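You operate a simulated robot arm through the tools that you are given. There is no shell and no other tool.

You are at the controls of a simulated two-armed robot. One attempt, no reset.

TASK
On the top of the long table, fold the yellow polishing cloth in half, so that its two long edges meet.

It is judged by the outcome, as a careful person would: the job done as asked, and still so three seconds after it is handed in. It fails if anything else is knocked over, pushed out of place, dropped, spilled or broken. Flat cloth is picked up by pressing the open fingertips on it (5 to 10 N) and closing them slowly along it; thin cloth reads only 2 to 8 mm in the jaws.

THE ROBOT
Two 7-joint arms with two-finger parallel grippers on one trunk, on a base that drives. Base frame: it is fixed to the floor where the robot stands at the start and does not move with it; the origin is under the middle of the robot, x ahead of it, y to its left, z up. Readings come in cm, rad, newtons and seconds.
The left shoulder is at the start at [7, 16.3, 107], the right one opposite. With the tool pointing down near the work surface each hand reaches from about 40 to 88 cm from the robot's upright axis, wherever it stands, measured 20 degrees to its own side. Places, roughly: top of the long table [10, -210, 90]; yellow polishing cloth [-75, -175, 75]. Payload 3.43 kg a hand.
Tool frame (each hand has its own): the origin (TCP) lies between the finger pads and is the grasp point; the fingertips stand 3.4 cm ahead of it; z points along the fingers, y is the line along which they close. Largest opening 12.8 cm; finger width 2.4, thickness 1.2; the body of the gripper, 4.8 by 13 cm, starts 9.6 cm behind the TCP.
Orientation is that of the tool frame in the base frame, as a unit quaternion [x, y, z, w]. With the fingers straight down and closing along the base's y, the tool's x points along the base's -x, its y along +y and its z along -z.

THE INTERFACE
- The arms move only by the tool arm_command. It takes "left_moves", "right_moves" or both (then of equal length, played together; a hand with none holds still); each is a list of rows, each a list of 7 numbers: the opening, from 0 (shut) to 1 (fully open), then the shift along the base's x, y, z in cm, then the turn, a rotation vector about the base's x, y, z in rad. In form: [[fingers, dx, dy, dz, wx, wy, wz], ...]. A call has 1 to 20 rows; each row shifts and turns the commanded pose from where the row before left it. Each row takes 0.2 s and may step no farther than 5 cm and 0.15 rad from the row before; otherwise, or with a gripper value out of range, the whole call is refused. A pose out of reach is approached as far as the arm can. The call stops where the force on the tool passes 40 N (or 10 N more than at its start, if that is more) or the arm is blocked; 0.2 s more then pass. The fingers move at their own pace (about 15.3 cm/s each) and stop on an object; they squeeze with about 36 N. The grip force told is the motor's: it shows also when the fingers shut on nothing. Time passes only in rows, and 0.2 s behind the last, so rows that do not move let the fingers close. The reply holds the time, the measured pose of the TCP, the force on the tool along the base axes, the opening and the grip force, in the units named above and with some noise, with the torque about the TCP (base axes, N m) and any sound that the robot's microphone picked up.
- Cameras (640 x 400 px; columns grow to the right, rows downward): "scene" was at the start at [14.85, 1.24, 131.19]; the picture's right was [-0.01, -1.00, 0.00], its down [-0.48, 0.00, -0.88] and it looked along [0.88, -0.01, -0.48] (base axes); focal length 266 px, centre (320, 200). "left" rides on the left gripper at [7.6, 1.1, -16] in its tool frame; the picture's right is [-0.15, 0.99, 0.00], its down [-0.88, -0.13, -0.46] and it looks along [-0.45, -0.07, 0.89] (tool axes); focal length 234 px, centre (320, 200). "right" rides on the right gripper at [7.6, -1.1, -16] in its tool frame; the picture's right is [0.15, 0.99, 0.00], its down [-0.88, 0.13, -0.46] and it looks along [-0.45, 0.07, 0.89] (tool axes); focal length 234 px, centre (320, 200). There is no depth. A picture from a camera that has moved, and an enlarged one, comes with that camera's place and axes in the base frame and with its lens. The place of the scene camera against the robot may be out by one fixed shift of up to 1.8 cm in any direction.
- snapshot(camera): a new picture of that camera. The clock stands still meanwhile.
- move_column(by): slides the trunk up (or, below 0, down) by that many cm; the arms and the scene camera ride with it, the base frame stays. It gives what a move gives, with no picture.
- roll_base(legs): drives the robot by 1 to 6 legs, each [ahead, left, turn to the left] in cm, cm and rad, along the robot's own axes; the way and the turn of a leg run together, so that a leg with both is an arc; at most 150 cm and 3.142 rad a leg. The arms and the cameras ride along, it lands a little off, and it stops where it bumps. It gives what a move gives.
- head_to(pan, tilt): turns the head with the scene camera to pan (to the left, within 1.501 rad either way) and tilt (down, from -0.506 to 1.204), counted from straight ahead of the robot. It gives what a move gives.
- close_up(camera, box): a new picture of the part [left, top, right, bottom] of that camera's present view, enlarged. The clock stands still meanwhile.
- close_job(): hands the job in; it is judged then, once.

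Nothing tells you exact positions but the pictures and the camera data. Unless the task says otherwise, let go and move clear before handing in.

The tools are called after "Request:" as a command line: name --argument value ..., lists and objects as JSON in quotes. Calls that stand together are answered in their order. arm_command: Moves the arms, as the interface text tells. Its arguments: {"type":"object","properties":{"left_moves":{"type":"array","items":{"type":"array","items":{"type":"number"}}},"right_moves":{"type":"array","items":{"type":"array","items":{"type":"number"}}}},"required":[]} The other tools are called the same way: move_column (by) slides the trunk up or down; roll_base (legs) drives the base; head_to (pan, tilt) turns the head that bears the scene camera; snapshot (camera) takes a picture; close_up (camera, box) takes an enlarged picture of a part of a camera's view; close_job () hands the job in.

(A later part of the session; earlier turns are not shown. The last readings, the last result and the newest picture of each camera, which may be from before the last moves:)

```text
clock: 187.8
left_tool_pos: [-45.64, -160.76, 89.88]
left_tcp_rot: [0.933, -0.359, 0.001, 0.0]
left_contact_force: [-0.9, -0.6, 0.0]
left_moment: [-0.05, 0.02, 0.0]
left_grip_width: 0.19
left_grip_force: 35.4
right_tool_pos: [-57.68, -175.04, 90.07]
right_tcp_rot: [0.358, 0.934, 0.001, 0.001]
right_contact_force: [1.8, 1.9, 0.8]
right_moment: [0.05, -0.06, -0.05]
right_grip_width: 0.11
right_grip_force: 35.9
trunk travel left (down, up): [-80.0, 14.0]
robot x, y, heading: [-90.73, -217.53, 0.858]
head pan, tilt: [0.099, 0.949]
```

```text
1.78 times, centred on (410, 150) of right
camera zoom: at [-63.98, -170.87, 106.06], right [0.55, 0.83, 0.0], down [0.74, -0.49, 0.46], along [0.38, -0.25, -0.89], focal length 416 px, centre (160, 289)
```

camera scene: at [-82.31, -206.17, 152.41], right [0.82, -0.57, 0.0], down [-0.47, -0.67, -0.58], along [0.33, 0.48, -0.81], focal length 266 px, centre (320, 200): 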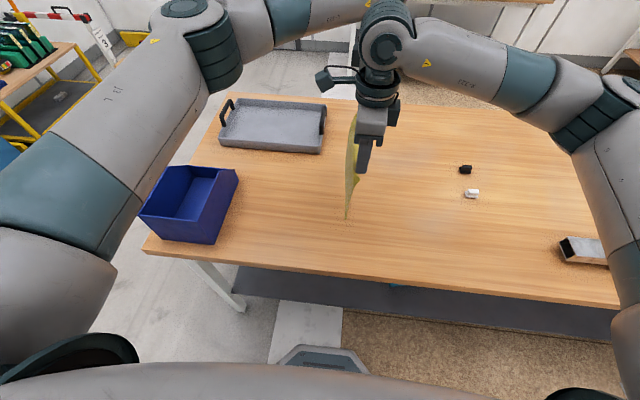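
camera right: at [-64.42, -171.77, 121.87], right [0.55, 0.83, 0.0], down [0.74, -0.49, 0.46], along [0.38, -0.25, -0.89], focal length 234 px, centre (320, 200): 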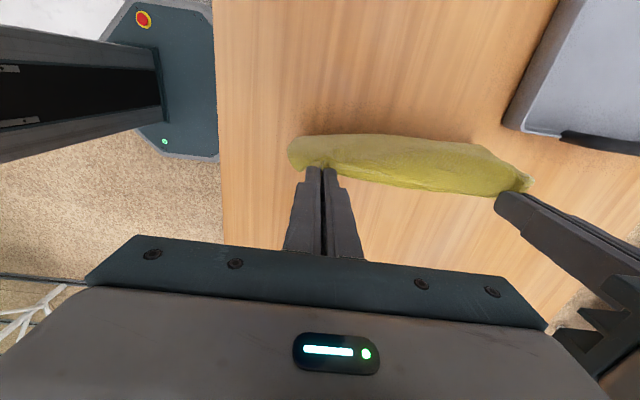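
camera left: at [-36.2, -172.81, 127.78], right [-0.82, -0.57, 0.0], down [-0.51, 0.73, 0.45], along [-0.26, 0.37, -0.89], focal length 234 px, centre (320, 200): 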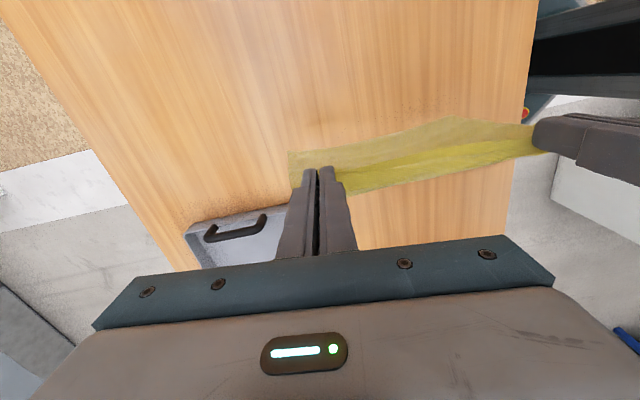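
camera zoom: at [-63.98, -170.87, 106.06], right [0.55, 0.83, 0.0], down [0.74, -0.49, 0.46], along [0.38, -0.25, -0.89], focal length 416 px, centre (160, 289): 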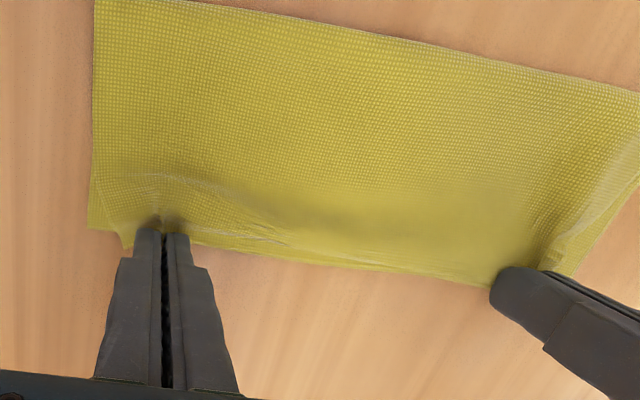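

Request:
arm_command --right_moves '[[0, 0, 0, 0.2, 0, 0, 0], [0, -0.19, 0.16, 0, 0, 0, 0], [0, -0.19, 0.16, 0, 0, 0, 0], [0, 0, 0, -0.25, 0, 0, 0], [0, 0, 0, -0.1, 0, 0, 0], [0, 0, 0, 0, 0, 0, 0]]' --left_moves '[[0, 0, 0, 0.2, 0, 0, 0], [0, 0.23, -0.19, 0, 0, 0, 0], [0, 0.23, -0.19, 0, 0, 0, 0], [0, 0, 0, -0.2, 0, 0, 0], [0, 0, 0, -0.1, 0, 0, 0], [0, 0, 0, 0, 0, 0, 0]]'

Request:
close_up --camera "left" --box '[230, 60, 590, 240]'

Request:
close_up --camera "right" --box '[230, 60, 590, 240]'

```text
clock: 189.2
left_tool_pos: [-45.25, -161.11, 89.81]
left_tcp_rot: [0.934, -0.358, 0.001, 0.0]
left_contact_force: [-1.7, -1.4, -0.3]
left_moment: [-0.09, 0.02, -0.05]
left_grip_width: 0.19
left_grip_force: 36.1
right_tool_pos: [-58.09, -174.81, 89.91]
right_tcp_rot: [0.358, 0.934, -0.001, 0.001]
right_contact_force: [1.6, 1.7, 0.1]
right_moment: [0.06, -0.06, -0.05]
right_grip_width: 0.13
right_grip_force: 35.8
trunk travel left (down, up): [-80.0, 14.0]
robot x, y, heading: [-90.43, -217.53, 0.853]
head pan, tilt: [0.099, 0.949]
```

```text
1.78 times, centred on (410, 150) of left
camera zoom: at [-40.44, -166.9, 105.81], right [-0.77, -0.64, 0.0], down [-0.57, 0.69, 0.45], along [-0.29, 0.35, -0.89], focal length 416 px, centre (160, 289)
```

zoom: 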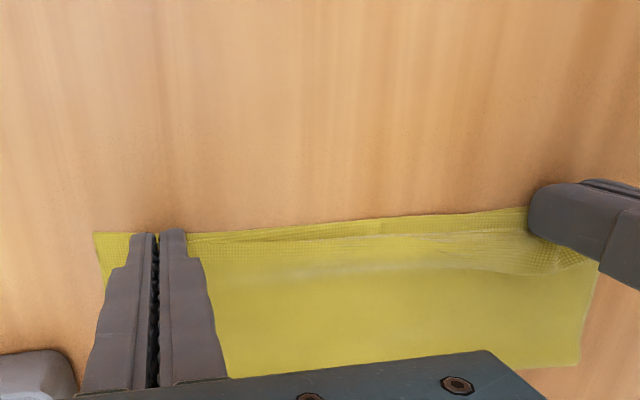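

```text
1.78 times, centred on (410, 150) of right
camera zoom: at [-64.4, -170.55, 105.89], right [0.55, 0.83, 0.0], down [0.74, -0.49, 0.46], along [0.38, -0.25, -0.89], focal length 416 px, centre (160, 289)
```

zoom: 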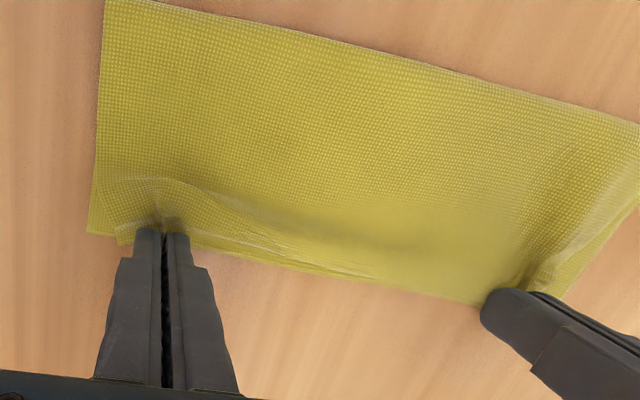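

Request:
arm_command --right_moves '[[0, 0, 0, -0.12, 0, 0, 0], [0, 0, 0, -0.08, 0, 0, 0], [0, 0, 0, 0, 0, 0, 0]]' --left_moves '[[0, 0, 0, -0.08, 0, 0, 0], [0, 0, 0, -0.05, 0, 0, 0], [0, 0, 0, 0, 0, 0, 0]]'

```text
clock: 190.0
left_tool_pos: [-45.22, -161.06, 89.78]
left_tcp_rot: [0.933, -0.359, 0.001, 0.0]
left_contact_force: [-2.8, -2.5, -1.0]
left_moment: [-0.09, 0.06, 0.0]
left_grip_width: 0.2
left_grip_force: 35.6
right_tool_pos: [-57.97, -174.77, 89.73]
right_tcp_rot: [0.358, 0.934, 0.0, 0.001]
right_contact_force: [1.7, 1.9, 0.1]
right_moment: [0.07, -0.09, -0.06]
right_grip_width: 0.11
right_grip_force: 36.1
trunk travel left (down, up): [-80.0, 14.0]
robot x, y, heading: [-90.46, -217.31, 0.864]
head pan, tilt: [0.099, 0.949]
```

Request:
arm_command --right_moves '[[0, 0, 0, -0.1, 0, 0, 0], [0, 0, 0, 0, 0, 0, 0]]' --left_moves '[[0, 0, 0, -0.1, 0, 0, 0], [0, 0, 0, 0, 0, 0, 0]]'

```text
clock: 190.6
left_tool_pos: [-45.21, -161.05, 89.76]
left_tcp_rot: [0.933, -0.359, 0.0, 0.0]
left_contact_force: [-1.5, -1.0, 1.7]
left_moment: [-0.05, 0.1, -0.02]
left_grip_width: 0.18
left_grip_force: 36.6
right_tool_pos: [-57.93, -174.81, 89.68]
right_tcp_rot: [0.358, 0.934, 0.0, 0.001]
right_contact_force: [3.4, 1.1, 0.2]
right_moment: [0.07, -0.1, -0.04]
right_grip_width: 0.15
right_grip_force: 35.9
trunk travel left (down, up): [-80.0, 14.0]
robot x, y, heading: [-90.57, -217.21, 0.857]
head pan, tilt: [0.099, 0.949]
```

Request:
arm_command --right_moves '[[0, 0, 0, -0.06, 0, 0, 0], [0.03, 0, 0, 0, 0, 0, 0], [0.06, 0, 0, 0, 0, 0, 0], [0.09, 0, 0, 0, 0, 0, 0], [0.12, 0, 0, 0, 0, 0, 0], [0.15, 0, 0, 0, 0, 0, 0], [0.18, 0, 0, 0, 0, 0, 0], [0.21, 0, 0, 0, 0, 0, 0], [0.24, 0, 0, 0, 0, 0, 0], [0.24, 0, 0, 0.3, 0, 0, 0], [0.24, 0, 0, 1.5, 0, 0, 0], [0.24, 0, 0, 3, 0, 0, 0], [0.24, 0, 0, 4, 0, 0, 0], [0.24, 0, 0, 0, 0, 0, 0]]' --left_moves '[[0, 0, 0, 0, 0, 0, 0], [0.03, 0, 0, 0, 0, 0, 0], [0.06, 0, 0, 0, 0, 0, 0], [0.09, 0, 0, 0, 0, 0, 0], [0.12, 0, 0, 0, 0, 0, 0], [0.15, 0, 0, 0, 0, 0, 0], [0.18, 0, 0, 0, 0, 0, 0], [0.21, 0, 0, 0, 0, 0, 0], [0.24, 0, 0, 0, 0, 0, 0], [0.24, 0, 0, 0.3, 0, 0, 0], [0.24, 0, 0, 1.5, 0, 0, 0], [0.24, 0, 0, 3, 0, 0, 0], [0.24, 0, 0, 4, 0, 0, 0], [0.24, 0, 0, 0, 0, 0, 0]]'

Request:
close_up --camera "left" --box '[230, 40, 590, 240]'

Request:
close_up --camera "right" --box '[230, 40, 590, 240]'

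Request:
close_up --camera "scene" --box '[270, 120, 390, 240]'

```text
clock: 193.6
left_tool_pos: [-45.2, -161.23, 98.41]
left_tcp_rot: [0.933, -0.359, 0.0, 0.001]
left_contact_force: [0.6, -0.5, 0.0]
left_moment: [-0.02, 0.01, -0.03]
left_grip_width: 3.08
left_grip_force: 0.1
right_tool_pos: [-58.14, -174.83, 98.4]
right_tcp_rot: [0.359, 0.933, 0.0, 0.001]
right_contact_force: [0.2, -0.5, -0.3]
right_moment: [0.01, 0.02, -0.01]
right_grip_width: 3.04
right_grip_force: 0.0
trunk travel left (down, up): [-80.0, 14.0]
robot x, y, heading: [-90.66, -217.37, 0.855]
head pan, tilt: [0.099, 0.949]
```

```text
1.78 times, centred on (410, 140) of left
camera zoom: at [-40.36, -166.9, 114.4], right [-0.77, -0.64, 0.0], down [-0.57, 0.69, 0.45], along [-0.29, 0.35, -0.89], focal length 416 px, centre (160, 307)
```

zoom: 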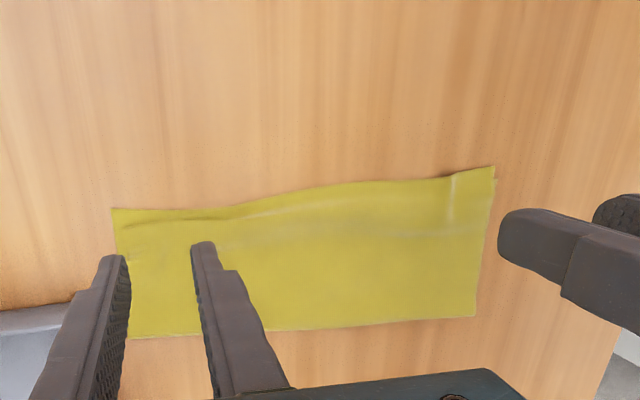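

```text
1.78 times, centred on (410, 140) of right
camera zoom: at [-64.5, -170.56, 114.46], right [0.55, 0.83, 0.0], down [0.74, -0.49, 0.46], along [0.38, -0.25, -0.89], focal length 416 px, centre (160, 307)
```

zoom: 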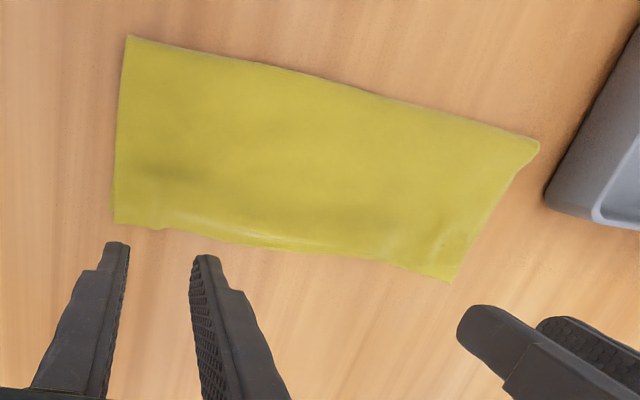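

```text
3.33 times, centred on (330, 180) of scene
camera zoom: at [-82.27, -206.12, 152.4], right [0.82, -0.57, 0.0], down [-0.47, -0.67, -0.58], along [0.33, 0.48, -0.81], focal length 886 px, centre (287, 267)
```

zoom: 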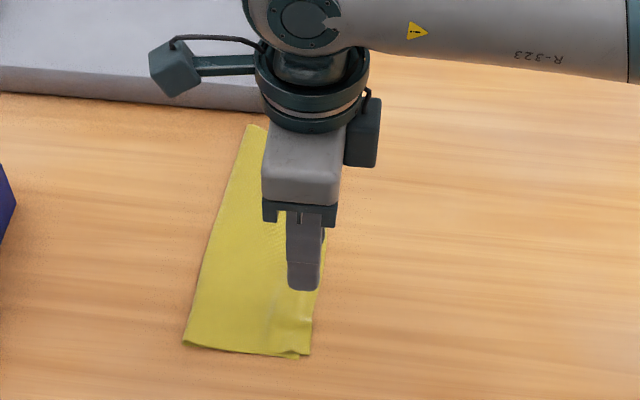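

Now the edges nearly meet along the whole length. I'll raise both hands well clear to inspect.

Request:
arm_command --right_moves '[[0.24, 0.8, -0.7, 2, 0, 0, 0], [0.24, 2.5, -2.3, 2, 0, 0, 0], [0.24, 3.2, -2.9, 1, 0, 0, 0], [0.24, 3.2, -2.9, 0, 0, 0, 0], [0.24, 3.2, -2.9, 0, 0, 0, 0], [0.24, 0, 0, 0, 0, 0, 0]]' --left_moves '[[0.24, 0, 0, 3, 0, 0, 0], [0.24, 0, 0, 3, 0, 0, 0], [0.24, 0, 0, 3, 0, 0, 0], [0.24, 0, 0, 3, 0, 0, 0], [0.24, 0, 0, 0, 0, 0, 0], [0.24, 0, 0, 0, 0, 0, 0]]'

Request:
close_up --camera "scene" --box '[280, 140, 380, 240]'

Request:
close_up --camera "left" --box '[260, 40, 500, 200]'

Request:
snapshot --camera "scene"

```text
clock: 195.0
left_tool_pos: [-45.15, -160.97, 110.34]
left_tcp_rot: [0.934, -0.358, 0.001, -0.001]
left_contact_force: [-0.4, -0.4, 0.3]
left_moment: [-0.04, 0.0, 0.02]
left_grip_width: 3.09
left_grip_force: 0.0
right_tool_pos: [-45.27, -186.43, 103.38]
right_tcp_rot: [0.357, 0.934, -0.001, 0.001]
right_contact_force: [-0.6, 0.7, 0.8]
right_moment: [-0.01, -0.06, -0.04]
right_grip_width: 3.08
right_grip_force: 0.1
trunk travel left (down, up): [-80.0, 14.0]
robot x, y, heading: [-90.84, -216.94, 0.858]
head pan, tilt: [0.099, 0.949]
```

```text
4.00 times, centred on (330, 190) of scene
camera zoom: at [-82.4, -206.05, 152.41], right [0.82, -0.57, 0.0], down [-0.47, -0.67, -0.58], along [0.33, 0.48, -0.81], focal length 1064 px, centre (280, 240)
```

zoom: 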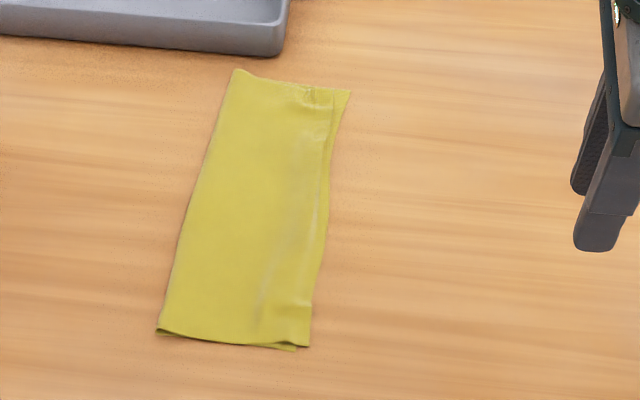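

```text
2.50 times, centred on (380, 120) of left
camera zoom: at [-40.4, -166.82, 126.36], right [-0.77, -0.64, 0.0], down [-0.57, 0.69, 0.45], along [-0.29, 0.35, -0.89], focal length 585 px, centre (170, 400)
```

zoom: 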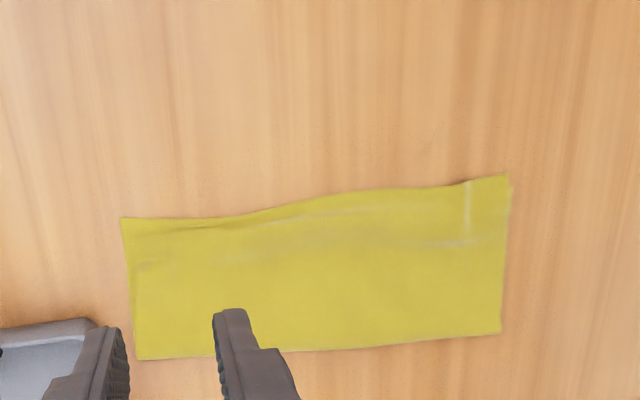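

```text
taken
camera scene: at [-82.4, -206.05, 152.41], right [0.82, -0.57, 0.0], down [-0.47, -0.67, -0.58], along [0.33, 0.48, -0.81], focal length 266 px, centre (320, 200)
```

scene: 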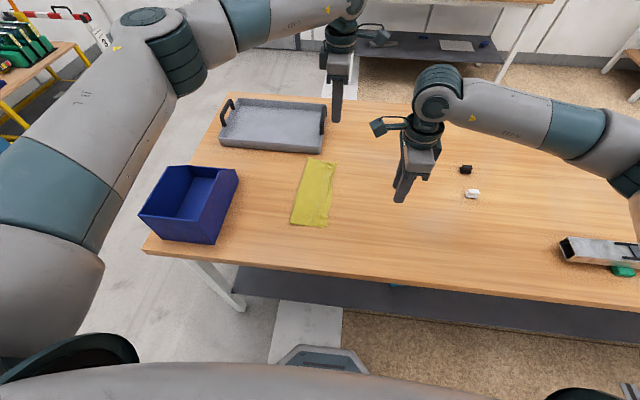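

Request:
close_up --camera "scene" --box '[300, 150, 350, 190]'

Request:
close_up --camera "left" --box '[290, 100, 400, 190]'

Request:
close_up --camera "scene" --box '[285, 190, 345, 235]'

```text
10.00 times, centred on (325, 170) of scene
camera zoom: at [-82.4, -206.05, 152.41], right [0.82, -0.57, 0.0], down [-0.47, -0.67, -0.58], along [0.33, 0.48, -0.81], focal length 2659 px, centre (270, 500)
```

zoom: 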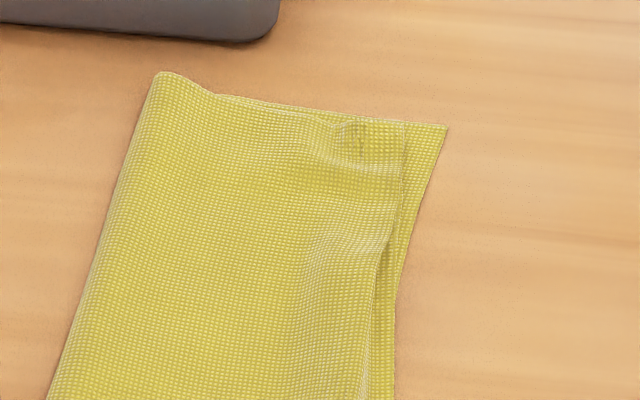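

```text
4.44 times, centred on (345, 145) of left
camera zoom: at [-40.4, -166.82, 126.36], right [-0.77, -0.64, 0.0], down [-0.57, 0.69, 0.45], along [-0.29, 0.35, -0.89], focal length 1041 px, centre (209, 444)
```

zoom: 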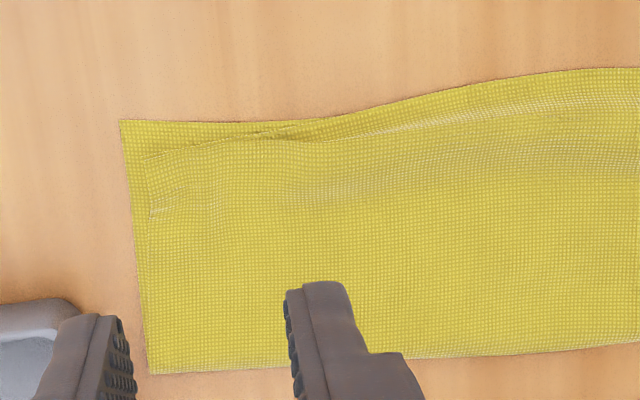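

```text
8.89 times, centred on (315, 212) of scene
camera zoom: at [-82.4, -206.05, 152.41], right [0.82, -0.57, 0.0], down [-0.47, -0.67, -0.58], along [0.33, 0.48, -0.81], focal length 2363 px, centre (364, 89)
```

zoom: 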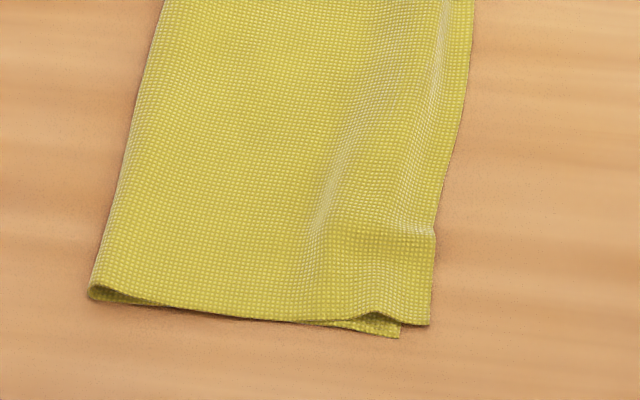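

The fold is good: edges within ~0.5 cm along the middle, but the far corner of the top layer is ~1.5 cm inside and the near corner ~1 cm over. To tidy the far corner I'll hold the cloth down with the right hand (fingers spread) while the left pulls the top corner out.

Request:
arm_command --right_moves '[[0.8, -2.52, 3.44, -1.5, 0, 0, -0.008], [0.8, -2.52, 3.44, -1.5, 0, 0, -0.008], [0.8, -2.52, 3.44, -1.5, 0, 0, -0.008], [0.8, -2.52, 3.44, -1.5, 0, 0, -0.008], [0.8, -2.52, 3.44, -1.5, 0, 0, -0.008], [0.8, 0, 0, 0, 0, 0, 0]]' --left_moves '[[0.1875, -0.07, 0.03, -2.5, 0, 0, -0.0125], [0.1875, -0.07, 0.03, -2.5, 0, 0, -0.0125], [0.1875, -0.07, 0.03, -3, 0, 0, -0.0125], [0.1875, -0.07, 0.03, -3, 0, 0, -0.0125], [0.1875, 0, 0, -3, 0, 0, 0], [0.1875, 0, 0, -3, 0, 0, 0]]'

Request:
close_up --camera "left" --box '[230, 60, 470, 220]'

Request:
snapshot --camera "right"

Request:
snapshot --camera "scene"

```text
clock: 196.4
left_tool_pos: [-45.32, -161.06, 93.32]
left_tcp_rot: [0.924, -0.381, 0.0, 0.001]
left_contact_force: [0.9, -0.5, -0.1]
left_moment: [0.03, 0.03, 0.02]
left_grip_width: 2.41
left_grip_force: 0.0
right_tool_pos: [-57.65, -169.21, 95.72]
right_tcp_rot: [0.376, 0.927, 0.0, -0.001]
right_contact_force: [-0.2, -0.2, -0.8]
right_moment: [0.0, 0.01, -0.02]
right_grip_width: 10.23
right_grip_force: 0.1
trunk travel left (down, up): [-80.0, 14.0]
robot x, y, heading: [-90.39, -217.15, 0.86]
head pan, tilt: [0.099, 0.949]
```

```text
2.50 times, centred on (350, 140) of left
camera zoom: at [-40.81, -166.99, 109.3], right [-0.8, -0.6, 0.0], down [-0.53, 0.71, 0.46], along [-0.27, 0.37, -0.89], focal length 585 px, centre (245, 350)
```

zoom: 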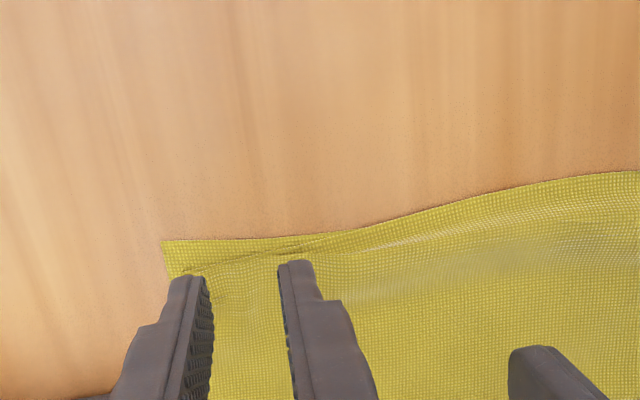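

```text
taken
camera right: at [-63.84, -164.75, 111.72], right [0.59, 0.81, 0.0], down [0.72, -0.52, 0.46], along [0.37, -0.27, -0.89], focal length 234 px, centre (320, 200)
```

right: 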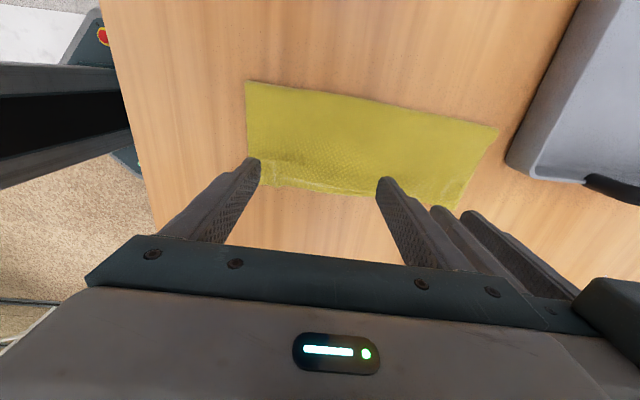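

```text
taken
camera scene: at [-82.19, -206.28, 152.42], right [0.82, -0.57, 0.0], down [-0.47, -0.67, -0.58], along [0.33, 0.48, -0.81], focal length 266 px, centre (320, 200)
```

scene: 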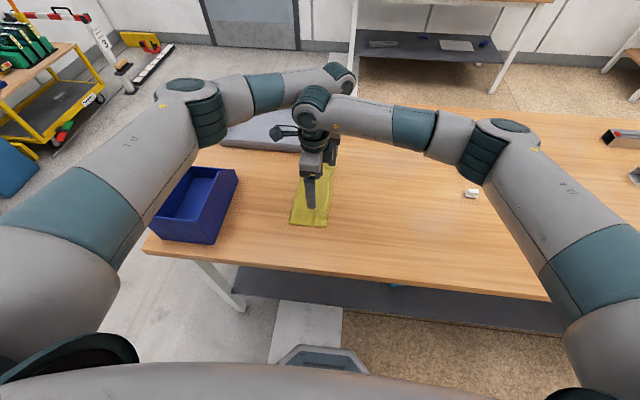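

Hands are clear of each other. Lowering the right hand to hold the cloth, and the left to the top corner.

Request:
arm_command --right_moves '[[0.8, 0, 0, -2.0, 0, 0, 0], [0.8, 0, 0, -2.0, 0, 0, 0], [0.8, 0, 0, -1.5, 0, 0, 0], [0.8, 0, 0, -0.3, 0, 0, 0], [0.8, 0, 0, -0.1, 0, 0, 0], [0.8, 0, 0, 0, 0, 0, 0]]' --left_moves '[[0.1875, 0.14, -0.14, -1.0, 0, 0, 0], [0.1875, 0, 0, -1.0, 0, 0, 0], [0.1875, 0, 0, -0.9, 0, 0, 0], [0.1875, 0, 0, -0.4, 0, 0, 0], [0.1875, 0, 0, -0.1, 0, 0, 0], [0.1875, 0, 0, 0, 0, 0, 0]]'

Request:
close_up --camera "left" --box '[230, 60, 470, 220]'

```text
clock: 197.8
left_tool_pos: [-45.42, -161.12, 89.89]
left_tcp_rot: [0.924, -0.382, 0.001, 0.0]
left_contact_force: [0.3, 0.2, 0.3]
left_moment: [-0.01, 0.01, 0.0]
left_grip_width: 2.41
left_grip_force: 0.1
right_tool_pos: [-57.82, -169.24, 89.91]
right_tcp_rot: [0.375, 0.927, -0.001, 0.001]
right_contact_force: [-0.1, 0.2, 0.3]
right_moment: [0.0, -0.04, 0.01]
right_grip_width: 10.23
right_grip_force: 0.0
trunk travel left (down, up): [-80.0, 14.0]
robot x, y, heading: [-90.58, -217.23, 0.859]
head pan, tilt: [0.099, 0.949]
```

```text
2.50 times, centred on (350, 140) of left
camera zoom: at [-40.86, -167.13, 105.98], right [-0.8, -0.6, 0.0], down [-0.53, 0.71, 0.45], along [-0.27, 0.36, -0.89], focal length 585 px, centre (245, 350)
```

zoom: 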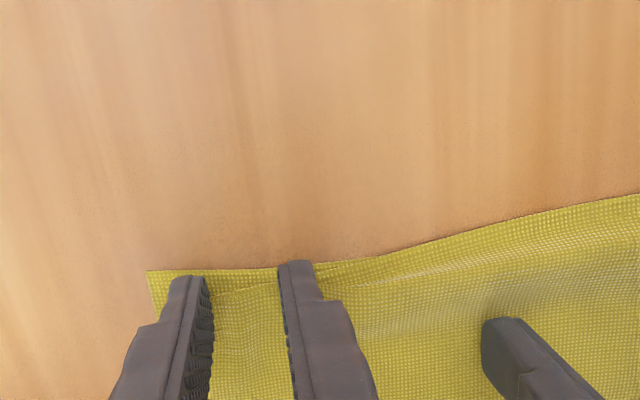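

Request:
arm_command --right_moves '[[0.8, 0, 0, -0.12, 0, 0, 0], [0.8, 0, 0, -0.12, 0, 0, 0], [0.8, 0, 0, 0, 0, 0, 0]]' --left_moves '[[0.1875, 0, 0, -0.1, 0, 0, 0], [0.1875, 0, 0, -0.1, 0, 0, 0], [0.1875, 0, 0, 0, 0, 0, 0]]'

```text
clock: 198.6
left_tool_pos: [-45.41, -161.13, 89.76]
left_tcp_rot: [0.924, -0.382, 0.0, 0.001]
left_contact_force: [-0.5, -0.6, -0.5]
left_moment: [-0.02, 0.02, -0.01]
left_grip_width: 2.4
left_grip_force: 0.0
right_tool_pos: [-57.83, -169.24, 89.66]
right_tcp_rot: [0.378, 0.926, 0.0, 0.002]
right_contact_force: [-0.9, -0.3, 0.3]
right_moment: [-0.04, -0.01, -0.02]
right_grip_width: 10.23
right_grip_force: 0.0
trunk travel left (down, up): [-80.0, 14.0]
robot x, y, heading: [-90.2, -217.48, 0.862]
head pan, tilt: [0.099, 0.949]
```

Request:
arm_command --right_moves '[[0.8, 0, 0, -0.08, 0, 0, 0], [0.8, 0, 0, -0.05, 0, 0, 0], [0.8, 0, 0, 0, 0, 0, 0]]' --left_moves '[[0.1875, 0, 0, -0.06, 0, 0, 0], [0.1875, 0, 0, -0.04, 0, 0, 0], [0.1875, 0, 0, 0, 0, 0, 0]]'

```text
clock: 199.4
left_tool_pos: [-45.31, -161.19, 89.73]
left_tcp_rot: [0.924, -0.381, 0.001, 0.001]
left_contact_force: [0.2, 0.8, -0.1]
left_moment: [0.03, -0.01, -0.01]
left_grip_width: 2.41
left_grip_force: 0.1
right_tool_pos: [-57.86, -169.27, 89.59]
right_tcp_rot: [0.377, 0.926, 0.0, 0.0]
right_contact_force: [0.4, -0.2, 0.1]
right_moment: [-0.03, 0.02, 0.0]
right_grip_width: 10.22
right_grip_force: 0.0
trunk travel left (down, up): [-80.0, 14.0]
robot x, y, heading: [-90.86, -217.44, 0.854]
head pan, tilt: [0.099, 0.949]
```

Request:
arm_command --right_moves '[[0.8, 0, 0, -0.08, 0, 0, 0], [0.8, 0, 0, -0.05, 0, 0, 0], [0.8, 0, 0, 0, 0, 0, 0]]' --left_moves '[[0.1875, 0, 0, -0.08, 0, 0, 0], [0.1875, 0, 0, -0.05, 0, 0, 0], [0.1875, 0, 0, 0, 0, 0, 0]]'

```text
clock: 200.2
left_tool_pos: [-45.35, -161.2, 89.69]
left_tcp_rot: [0.925, -0.381, 0.001, 0.0]
left_contact_force: [0.0, 0.8, 2.2]
left_moment: [0.01, -0.01, 0.02]
left_grip_width: 2.41
left_grip_force: 0.5
right_tool_pos: [-57.86, -169.28, 89.5]
right_tcp_rot: [0.377, 0.926, 0.0, 0.001]
right_contact_force: [0.9, 1.3, 4.2]
right_moment: [-0.07, 0.06, 0.0]
right_grip_width: 10.25
right_grip_force: 0.0
trunk travel left (down, up): [-80.0, 14.0]
robot x, y, heading: [-90.7, -217.22, 0.855]
head pan, tilt: [0.099, 0.949]
```

Request:
arm_command --right_moves '[[0.8, 0, 0, -0.04, 0, 0, 0], [0.8, 0, 0, 0, 0, 0, 0], [0.8, 0, 0, 0, 0, 0, 0], [0.8, 0, 0, 0, 0, 0, 0], [0.8, 0, 0, 0, 0, 0, 0], [0.8, 0, 0, 0, 0, 0, 0], [0.8, 0, 0, 0, 0, 0, 0], [0.8, 0, 0, 0, 0, 0, 0], [0.8, 0, 0, 0, 0, 0, 0], [0.8, 0, 0, 0, 0, 0, 0], [0.8, 0, 0, 0, 0, 0, 0], [0.8, 0, 0, 0, 0, 0, 0], [0.8, 0, 0, 0, 0, 0, 0], [0.8, 0, 0, 0, 0, 0, 0], [0.8, 0, 0, 0, 0, 0, 0]]' --left_moves '[[0.1875, 0, 0, -0.02, 0, 0, 0], [0.175, 0, 0, 0, 0, 0, 0], [0.16, 0, 0, 0, 0, 0, 0], [0.145, 0, 0, 0, 0, 0, 0], [0.13, 0, 0, 0, 0, 0, 0], [0.115, 0, 0, 0, 0, 0, 0], [0.1, 0, 0, 0, 0, 0, 0], [0.085, 0, 0, 0, 0, 0, 0], [0.07, 0, 0, 0, 0, 0, 0], [0.055, 0, 0, 0, 0, 0, 0], [0.04, 0, 0, 0, 0, 0, 0], [0.025, 0, 0, 0, 0, 0, 0], [0.01, 0, 0, 0, 0, 0, 0], [0, 0, 0, 0, 0, 0, 0], [0, 0, 0, 0, 0, 0, 0]]'

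Request:
close_up --camera "left" --box '[230, 60, 470, 220]'

```text
clock: 203.4
left_tool_pos: [-45.29, -161.18, 89.69]
left_tcp_rot: [0.924, -0.382, 0.0, 0.0]
left_contact_force: [-0.4, -0.5, 2.6]
left_moment: [-0.02, 0.0, -0.02]
left_grip_width: 0.18
left_grip_force: 35.6
right_tool_pos: [-57.88, -169.32, 89.58]
right_tcp_rot: [0.377, 0.926, 0.001, 0.002]
right_contact_force: [2.6, 1.6, 14.1]
right_moment: [-0.4, 0.38, 0.03]
right_grip_width: 10.17
right_grip_force: 0.1
trunk travel left (down, up): [-80.0, 14.0]
robot x, y, heading: [-90.5, -217.2, 0.862]
head pan, tilt: [0.099, 0.949]
```

```text
2.50 times, centred on (350, 140) of left
camera zoom: at [-40.89, -167.19, 105.63], right [-0.8, -0.6, 0.0], down [-0.53, 0.71, 0.46], along [-0.27, 0.37, -0.89], focal length 585 px, centre (245, 350)
```

zoom: 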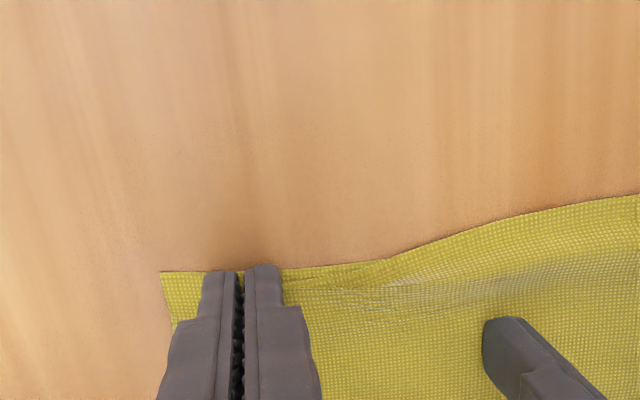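

The left holds only the top layer (1.8 mm) while the right pins the cloth. Lifting slightly and pulling the corner outward.

Request:
arm_command --left_moves '[[0, 0, 0, 0.3, 0, 0, 0], [0, 0.1, -0.05, 0.4, 0, 0, 0], [0, 0.25, -0.12, 0, 0, 0, 0], [0, 0.25, -0.12, 0, 0, 0, 0], [0, 0.25, -0.12, 0, 0, 0, 0], [0, 0.25, -0.12, 0, 0, 0, 0], [0, 0, 0, 0, 0, 0, 0]]' --right_moves '[[0.8, 0, 0, 0, 0, 0, 0], [0.8, 0, 0, 0, 0, 0, 0], [0.8, 0, 0, 0, 0, 0, 0], [0.8, 0, 0, 0, 0, 0, 0], [0.8, 0, 0, 0, 0, 0, 0], [0.8, 0, 0, 0, 0, 0, 0], [0.8, 0, 0, 0, 0, 0, 0]]'

Request:
close_up --camera "left" --box '[230, 60, 470, 220]'

```text
clock: 205.0
left_tool_pos: [-44.17, -161.81, 90.4]
left_tcp_rot: [0.924, -0.381, 0.0, 0.001]
left_contact_force: [-1.8, -1.2, -0.8]
left_moment: [-0.06, 0.05, -0.01]
left_grip_width: 0.21
left_grip_force: 35.7
right_tool_pos: [-57.88, -169.38, 89.6]
right_tcp_rot: [0.377, 0.926, 0.001, 0.001]
right_contact_force: [2.6, 1.3, 17.5]
right_moment: [-0.45, 0.36, -0.04]
right_grip_width: 10.15
right_grip_force: 0.1
trunk travel left (down, up): [-80.0, 14.0]
robot x, y, heading: [-90.59, -217.45, 0.857]
head pan, tilt: [0.099, 0.949]
```

```text
2.50 times, centred on (350, 140) of left
camera zoom: at [-39.79, -167.7, 106.37], right [-0.8, -0.6, 0.0], down [-0.53, 0.71, 0.46], along [-0.27, 0.37, -0.89], focal length 585 px, centre (245, 350)
```

zoom: 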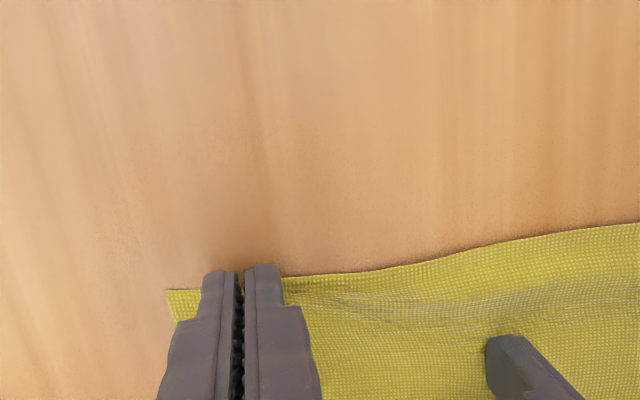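

The top edge now reaches the lower edge at the far end. Lowering and releasing gently.

Request:
arm_command --left_moves '[[0, 0, 0, -0.4, 0, 0, 0], [0, 0, 0, -0.25, 0, 0, 0], [0, 0, 0, 0, 0, 0, 0], [0.03, 0, 0, 0, 0, 0, 0], [0.06, 0, 0, 0, 0, 0, 0], [0.09, 0, 0, 0, 0, 0, 0], [0.12, 0, 0, 0, 0, 0, 0], [0.15, 0, 0, 0, 0, 0, 0], [0.18, 0, 0, 0, 0, 0, 0], [0.21, 0, 0, 0, 0, 0, 0], [0.21, 0, 0, 0.3, 0, 0, 0], [0.21, 0, 0, 1.5, 0, 0, 0], [0.21, 0, 0, 3, 0, 0, 0], [0.21, 0, 0, 4, 0, 0, 0], [0.21, 0, 0, 4, 0, 0, 0]]' --right_moves '[[0.8, 0, 0, 0, 0, 0, 0], [0.8, 0, 0, 0, 0, 0, 0], [0.8, 0, 0, 0, 0, 0, 0], [0.8, 0, 0, 0, 0, 0, 0], [0.8, 0, 0, 0, 0, 0, 0], [0.8, 0, 0, 0, 0, 0, 0], [0.8, 0, 0, 0, 0, 0, 0], [0.8, 0, 0, 0, 0, 0, 0], [0.8, 0, 0, 0, 0, 0, 0], [0.8, 0, 0, 0, 0, 0, 0], [0.8, 0, 0, 0, 0, 0, 0], [0.8, 0, 0, 0.3, 0, 0, 0], [0.8, 0, 0, 2, 0, 0, 0], [0.8, 0, 0, 4, 0, 0, 0], [0.8, 0, 0, 4, 0, 0, 0]]'

Request:
close_up --camera "left" --box '[250, 40, 530, 220]'

Request:
close_up --camera "right" --box '[200, 40, 520, 240]'

```text
clock: 208.2
left_tool_pos: [-44.36, -161.68, 102.61]
left_tcp_rot: [0.924, -0.382, 0.001, 0.0]
left_contact_force: [0.0, 0.0, 0.5]
left_moment: [0.01, -0.02, -0.05]
left_grip_width: 2.69
left_grip_force: 0.0
right_tool_pos: [-57.88, -169.31, 99.9]
right_tcp_rot: [0.377, 0.926, 0.001, 0.001]
right_contact_force: [0.2, -0.3, -0.5]
right_moment: [0.02, 0.01, 0.01]
right_grip_width: 10.2
right_grip_force: 0.1
trunk travel left (down, up): [-80.0, 14.0]
robot x, y, heading: [-90.52, -217.01, 0.862]
head pan, tilt: [0.099, 0.949]
```

```text
2.22 times, centred on (390, 130) of left
camera zoom: at [-39.92, -167.72, 118.56], right [-0.8, -0.6, 0.0], down [-0.53, 0.71, 0.45], along [-0.27, 0.36, -0.89], focal length 520 px, centre (164, 356)
```

zoom: 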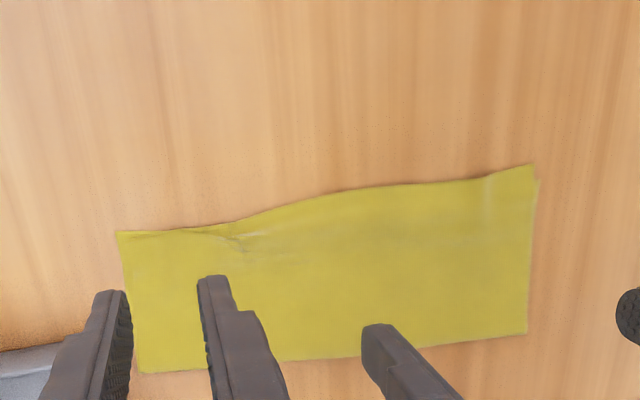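

```text
2.00 times, centred on (360, 140) of right
camera zoom: at [-64.05, -164.89, 115.88], right [0.59, 0.81, 0.0], down [0.72, -0.52, 0.46], along [0.37, -0.27, -0.89], focal length 468 px, centre (240, 320)
```

zoom: 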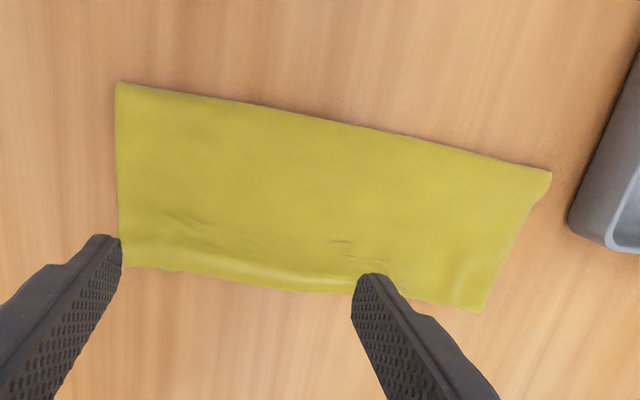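

Much better: the edges now meet at the far end too. Pulling the hands away to inspect everything.

Request:
arm_command --right_moves '[[0.4, 0, 0, 3, 0, 0, 0], [0.4, 2.5, -2.3, 2, 0, 0, 0], [0.4, 3.3, -3.0, 0, 0, 0, 0], [0.4, 3.3, -3.0, 0, 0, 0, 0], [0.4, 3.3, -3.0, 0, 0, 0, 0], [0.4, 3.3, -3.0, 0, 0, 0, 0], [0.4, 0, 0, 0, 0, 0, 0]]' --left_moves '[[0.21, 0, 0, 3, 0, 0, 0], [0.21, 0, 0, 3, 0, 0, 0], [0.21, 0, 0, 3, 0, 0, 0], [0.21, 0, 0, 0, 0, 0, 0], [0.21, 0, 0, 0, 0, 0, 0], [0.21, 0, 0, 0, 0, 0, 0], [0.21, 0, 0, 0, 0, 0, 0]]'

Request:
close_up --camera "scene" --box '[280, 140, 380, 240]'

Request:
close_up --camera "scene" --box '[285, 190, 345, 235]'

Request:
close_up --camera "scene" --box '[300, 150, 350, 190]'

```text
clock: 209.8
left_tool_pos: [-44.28, -161.61, 111.62]
left_tcp_rot: [0.924, -0.382, 0.001, 0.0]
left_contact_force: [-0.7, 0.4, -0.8]
left_moment: [-0.02, 0.01, 0.0]
left_grip_width: 2.66
left_grip_force: 0.0
right_tool_pos: [-41.86, -183.44, 104.61]
right_tcp_rot: [0.376, 0.927, -0.001, 0.001]
right_contact_force: [-0.8, 0.5, 0.4]
right_moment: [0.0, 0.0, 0.01]
right_grip_width: 5.14
right_grip_force: 0.1
trunk travel left (down, up): [-80.0, 14.0]
robot x, y, heading: [-90.56, -216.9, 0.858]
head pan, tilt: [0.099, 0.949]
```

```text
4.00 times, centred on (330, 190) of scene
camera zoom: at [-82.42, -206.06, 152.41], right [0.82, -0.57, 0.0], down [-0.47, -0.67, -0.58], along [0.33, 0.48, -0.81], focal length 1064 px, centre (280, 240)
```

zoom: 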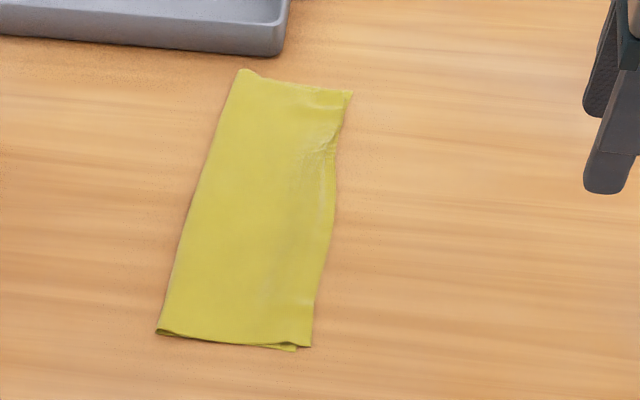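

```text
8.89 times, centred on (315, 212) of scene
camera zoom: at [-82.42, -206.06, 152.41], right [0.82, -0.57, 0.0], down [-0.47, -0.67, -0.58], along [0.33, 0.48, -0.81], focal length 2363 px, centre (364, 89)
```

zoom: 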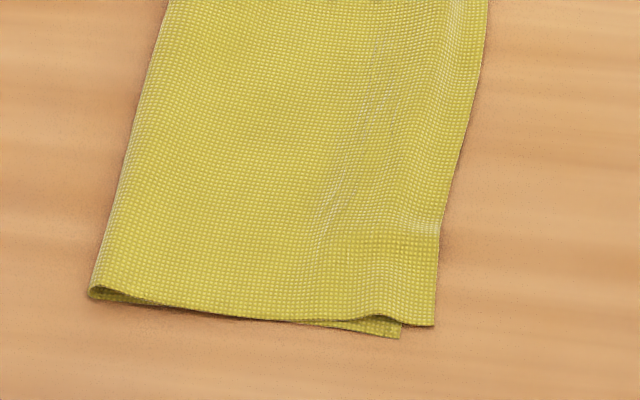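

```text
10.00 times, centred on (325, 170) of scene
camera zoom: at [-82.42, -206.06, 152.41], right [0.82, -0.57, 0.0], down [-0.47, -0.67, -0.58], along [0.33, 0.48, -0.81], focal length 2659 px, centre (270, 500)
```

zoom: 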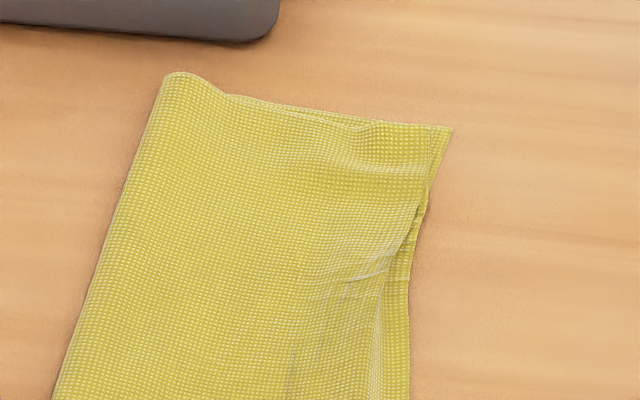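

Edges now agree within ~0.5 cm nearly everywhere; just the near corner of the top layer sticks out ~1 cm. I'll nudge that corner left with the right fingertips pressed only on the overhanging strip.

Request:
arm_command --right_moves '[[0, -3.1, 0.9, -1.6, 0, 0, 0], [0, -3.1, 0.9, -1.6, 0, 0, 0], [0, -3.1, 0.9, -1.6, 0, 0, 0], [0, -3.1, 0.9, -1.6, 0, 0, 0], [0, -3.1, 0.9, -1.6, 0, 0, 0], [0, 0, 0, 0, 0, 0, 0]]'

Request:
close_up --camera "right" --box '[220, 40, 460, 200]'

```text
clock: 211.2
left_tool_pos: [-44.01, -161.7, 111.54]
left_tcp_rot: [0.924, -0.382, -0.001, 0.0]
left_contact_force: [1.0, -0.2, -0.3]
left_moment: [0.04, 0.0, -0.01]
left_grip_width: 2.67
left_grip_force: 0.0
right_tool_pos: [-57.52, -179.02, 96.58]
right_tcp_rot: [0.377, 0.926, 0.0, 0.0]
right_contact_force: [0.2, -0.5, 1.0]
right_moment: [0.01, 0.01, 0.0]
right_grip_width: 0.0
right_grip_force: 33.1
trunk travel left (down, up): [-80.0, 14.0]
robot x, y, heading: [-90.44, -217.06, 0.858]
head pan, tilt: [0.099, 0.949]
```

```text
2.50 times, centred on (340, 120) of right
camera zoom: at [-63.68, -174.71, 112.65], right [0.59, 0.81, 0.0], down [0.72, -0.52, 0.46], along [0.37, -0.27, -0.89], focal length 585 px, centre (270, 400)
```

zoom: 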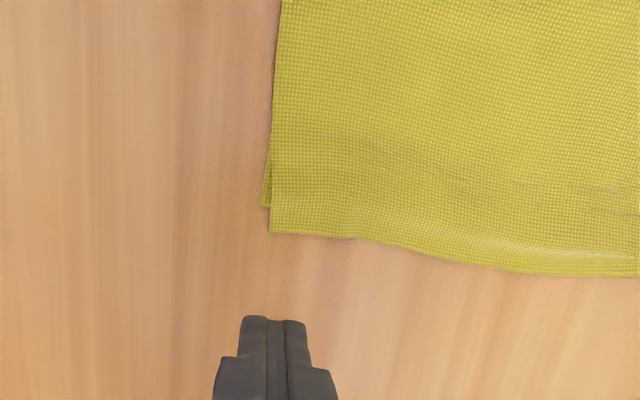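

Request:
arm_command --right_moves '[[0, -0.19, 1.31, -2, 0, 0, 0], [0, -0.19, 1.31, -2, 0, 0, 0], [0, 0, 0, -2, 0, 0, 0], [0, 0, 0, -0.6, 0, 0, 0], [0, 0, 0, 0, 0, 0, 0]]'

Request:
close_up --camera "right" --box '[220, 60, 460, 220]'

```text
clock: 212.4
left_tool_pos: [-44.15, -161.65, 111.44]
left_tcp_rot: [0.924, -0.382, 0.001, 0.0]
left_contact_force: [0.2, 0.4, 0.0]
left_moment: [-0.01, 0.03, 0.01]
left_grip_width: 2.69
left_grip_force: 0.1
right_tool_pos: [-58.07, -176.46, 90.17]
right_tcp_rot: [0.376, 0.927, -0.001, 0.001]
right_contact_force: [0.2, 0.0, 0.4]
right_moment: [-0.02, -0.01, -0.01]
right_grip_width: 0.0
right_grip_force: 32.9
trunk travel left (down, up): [-80.0, 14.0]
robot x, y, heading: [-90.38, -217.41, 0.857]
head pan, tilt: [0.099, 0.949]
```

```text
2.50 times, centred on (340, 140) of right
camera zoom: at [-64.11, -172.02, 106.09], right [0.59, 0.81, 0.0], down [0.72, -0.52, 0.46], along [0.37, -0.27, -0.89], focal length 585 px, centre (270, 350)
```

zoom: 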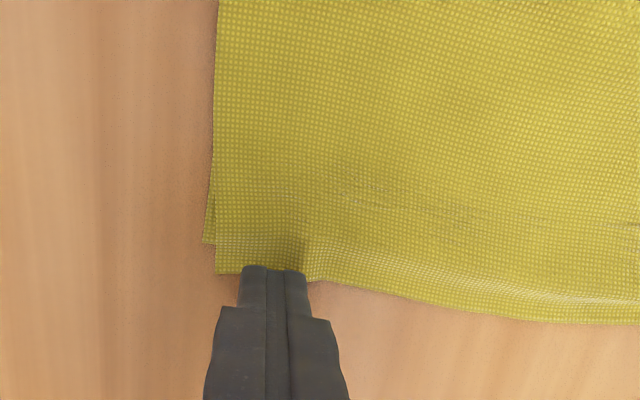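

Request:
arm_command --right_moves '[[0, -0.2, 0.19, -0.3, 0, 0, 0], [0, 0, 0, -0.25, 0, 0, 0], [0, 0, 0, -0.1, 0, 0, 0], [0, 0, 0, 0, 0, 0, 0]]'

```text
clock: 213.4
left_tool_pos: [-44.12, -161.75, 111.53]
left_tcp_rot: [0.924, -0.382, 0.001, 0.001]
left_contact_force: [0.5, 0.5, 0.0]
left_moment: [-0.02, -0.03, -0.01]
left_grip_width: 2.68
left_grip_force: 0.1
right_tool_pos: [-58.12, -176.25, 89.59]
right_tcp_rot: [0.377, 0.926, 0.001, 0.001]
right_contact_force: [-1.0, 0.5, 6.5]
right_moment: [0.07, 0.05, -0.02]
right_grip_width: 0.01
right_grip_force: 33.6
trunk travel left (down, up): [-80.0, 14.0]
robot x, y, heading: [-90.31, -217.37, 0.858]
head pan, tilt: [0.099, 0.949]
```

Request:
arm_command --right_moves '[[0, -0.108, 0.104, 0, 0, 0, 0], [0, -0.108, 0.104, 0, 0, 0, 0], [0, -0.108, 0.104, 0, 0, 0, 0], [0, -0.108, 0.104, 0, 0, 0, 0], [0, -0.108, 0.104, 0, 0, 0, 0], [0, -0.108, 0.104, 0, 0, 0, 0], [0, 0, 0, 0, 0, 0, 0], [0, 0, 0, 0.4, 0, 0, 0], [0, 0.3, -0.3, 2, 0, 0, 0], [0, 1, -1, 3, 0, 0, 0], [0, 0, 0, 0, 0, 0, 0]]'

Request:
close_up --camera "right" --box '[220, 40, 460, 200]'

Request:
close_up --camera "scene" --box '[280, 140, 380, 240]'

```text
clock: 215.8
left_tool_pos: [-44.14, -161.55, 111.48]
left_tcp_rot: [0.924, -0.381, 0.001, 0.001]
left_contact_force: [0.3, -0.4, 0.5]
left_moment: [-0.01, 0.0, 0.0]
left_grip_width: 2.67
left_grip_force: 0.1
right_tool_pos: [-57.4, -176.91, 94.82]
right_tcp_rot: [0.376, 0.927, 0.0, 0.002]
right_contact_force: [-0.2, -0.5, -0.8]
right_moment: [0.02, -0.01, 0.04]
right_grip_width: 0.0
right_grip_force: 33.3
trunk travel left (down, up): [-80.0, 14.0]
robot x, y, heading: [-90.52, -216.95, 0.86]
head pan, tilt: [0.099, 0.949]
```

```text
2.50 times, centred on (340, 120) of right
camera zoom: at [-63.56, -172.42, 110.84], right [0.59, 0.81, 0.0], down [0.72, -0.52, 0.46], along [0.37, -0.27, -0.89], focal length 585 px, centre (270, 400)
```

zoom: 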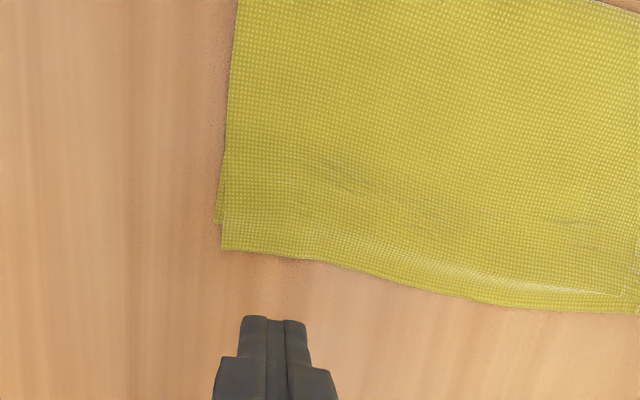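

```text
4.00 times, centred on (330, 190) of scene
camera zoom: at [-82.34, -206.11, 152.4], right [0.82, -0.57, 0.0], down [-0.47, -0.67, -0.58], along [0.33, 0.48, -0.81], focal length 1064 px, centre (280, 240)
```

zoom: 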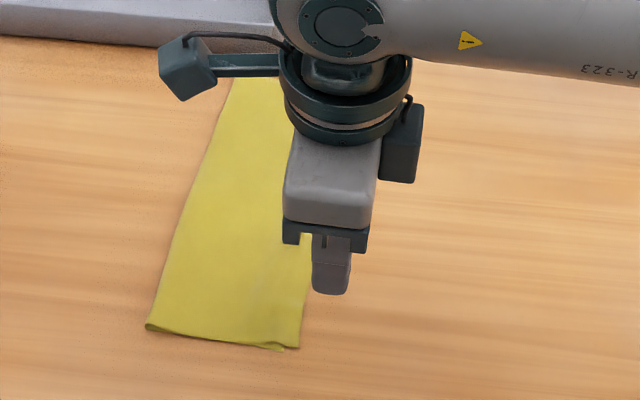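

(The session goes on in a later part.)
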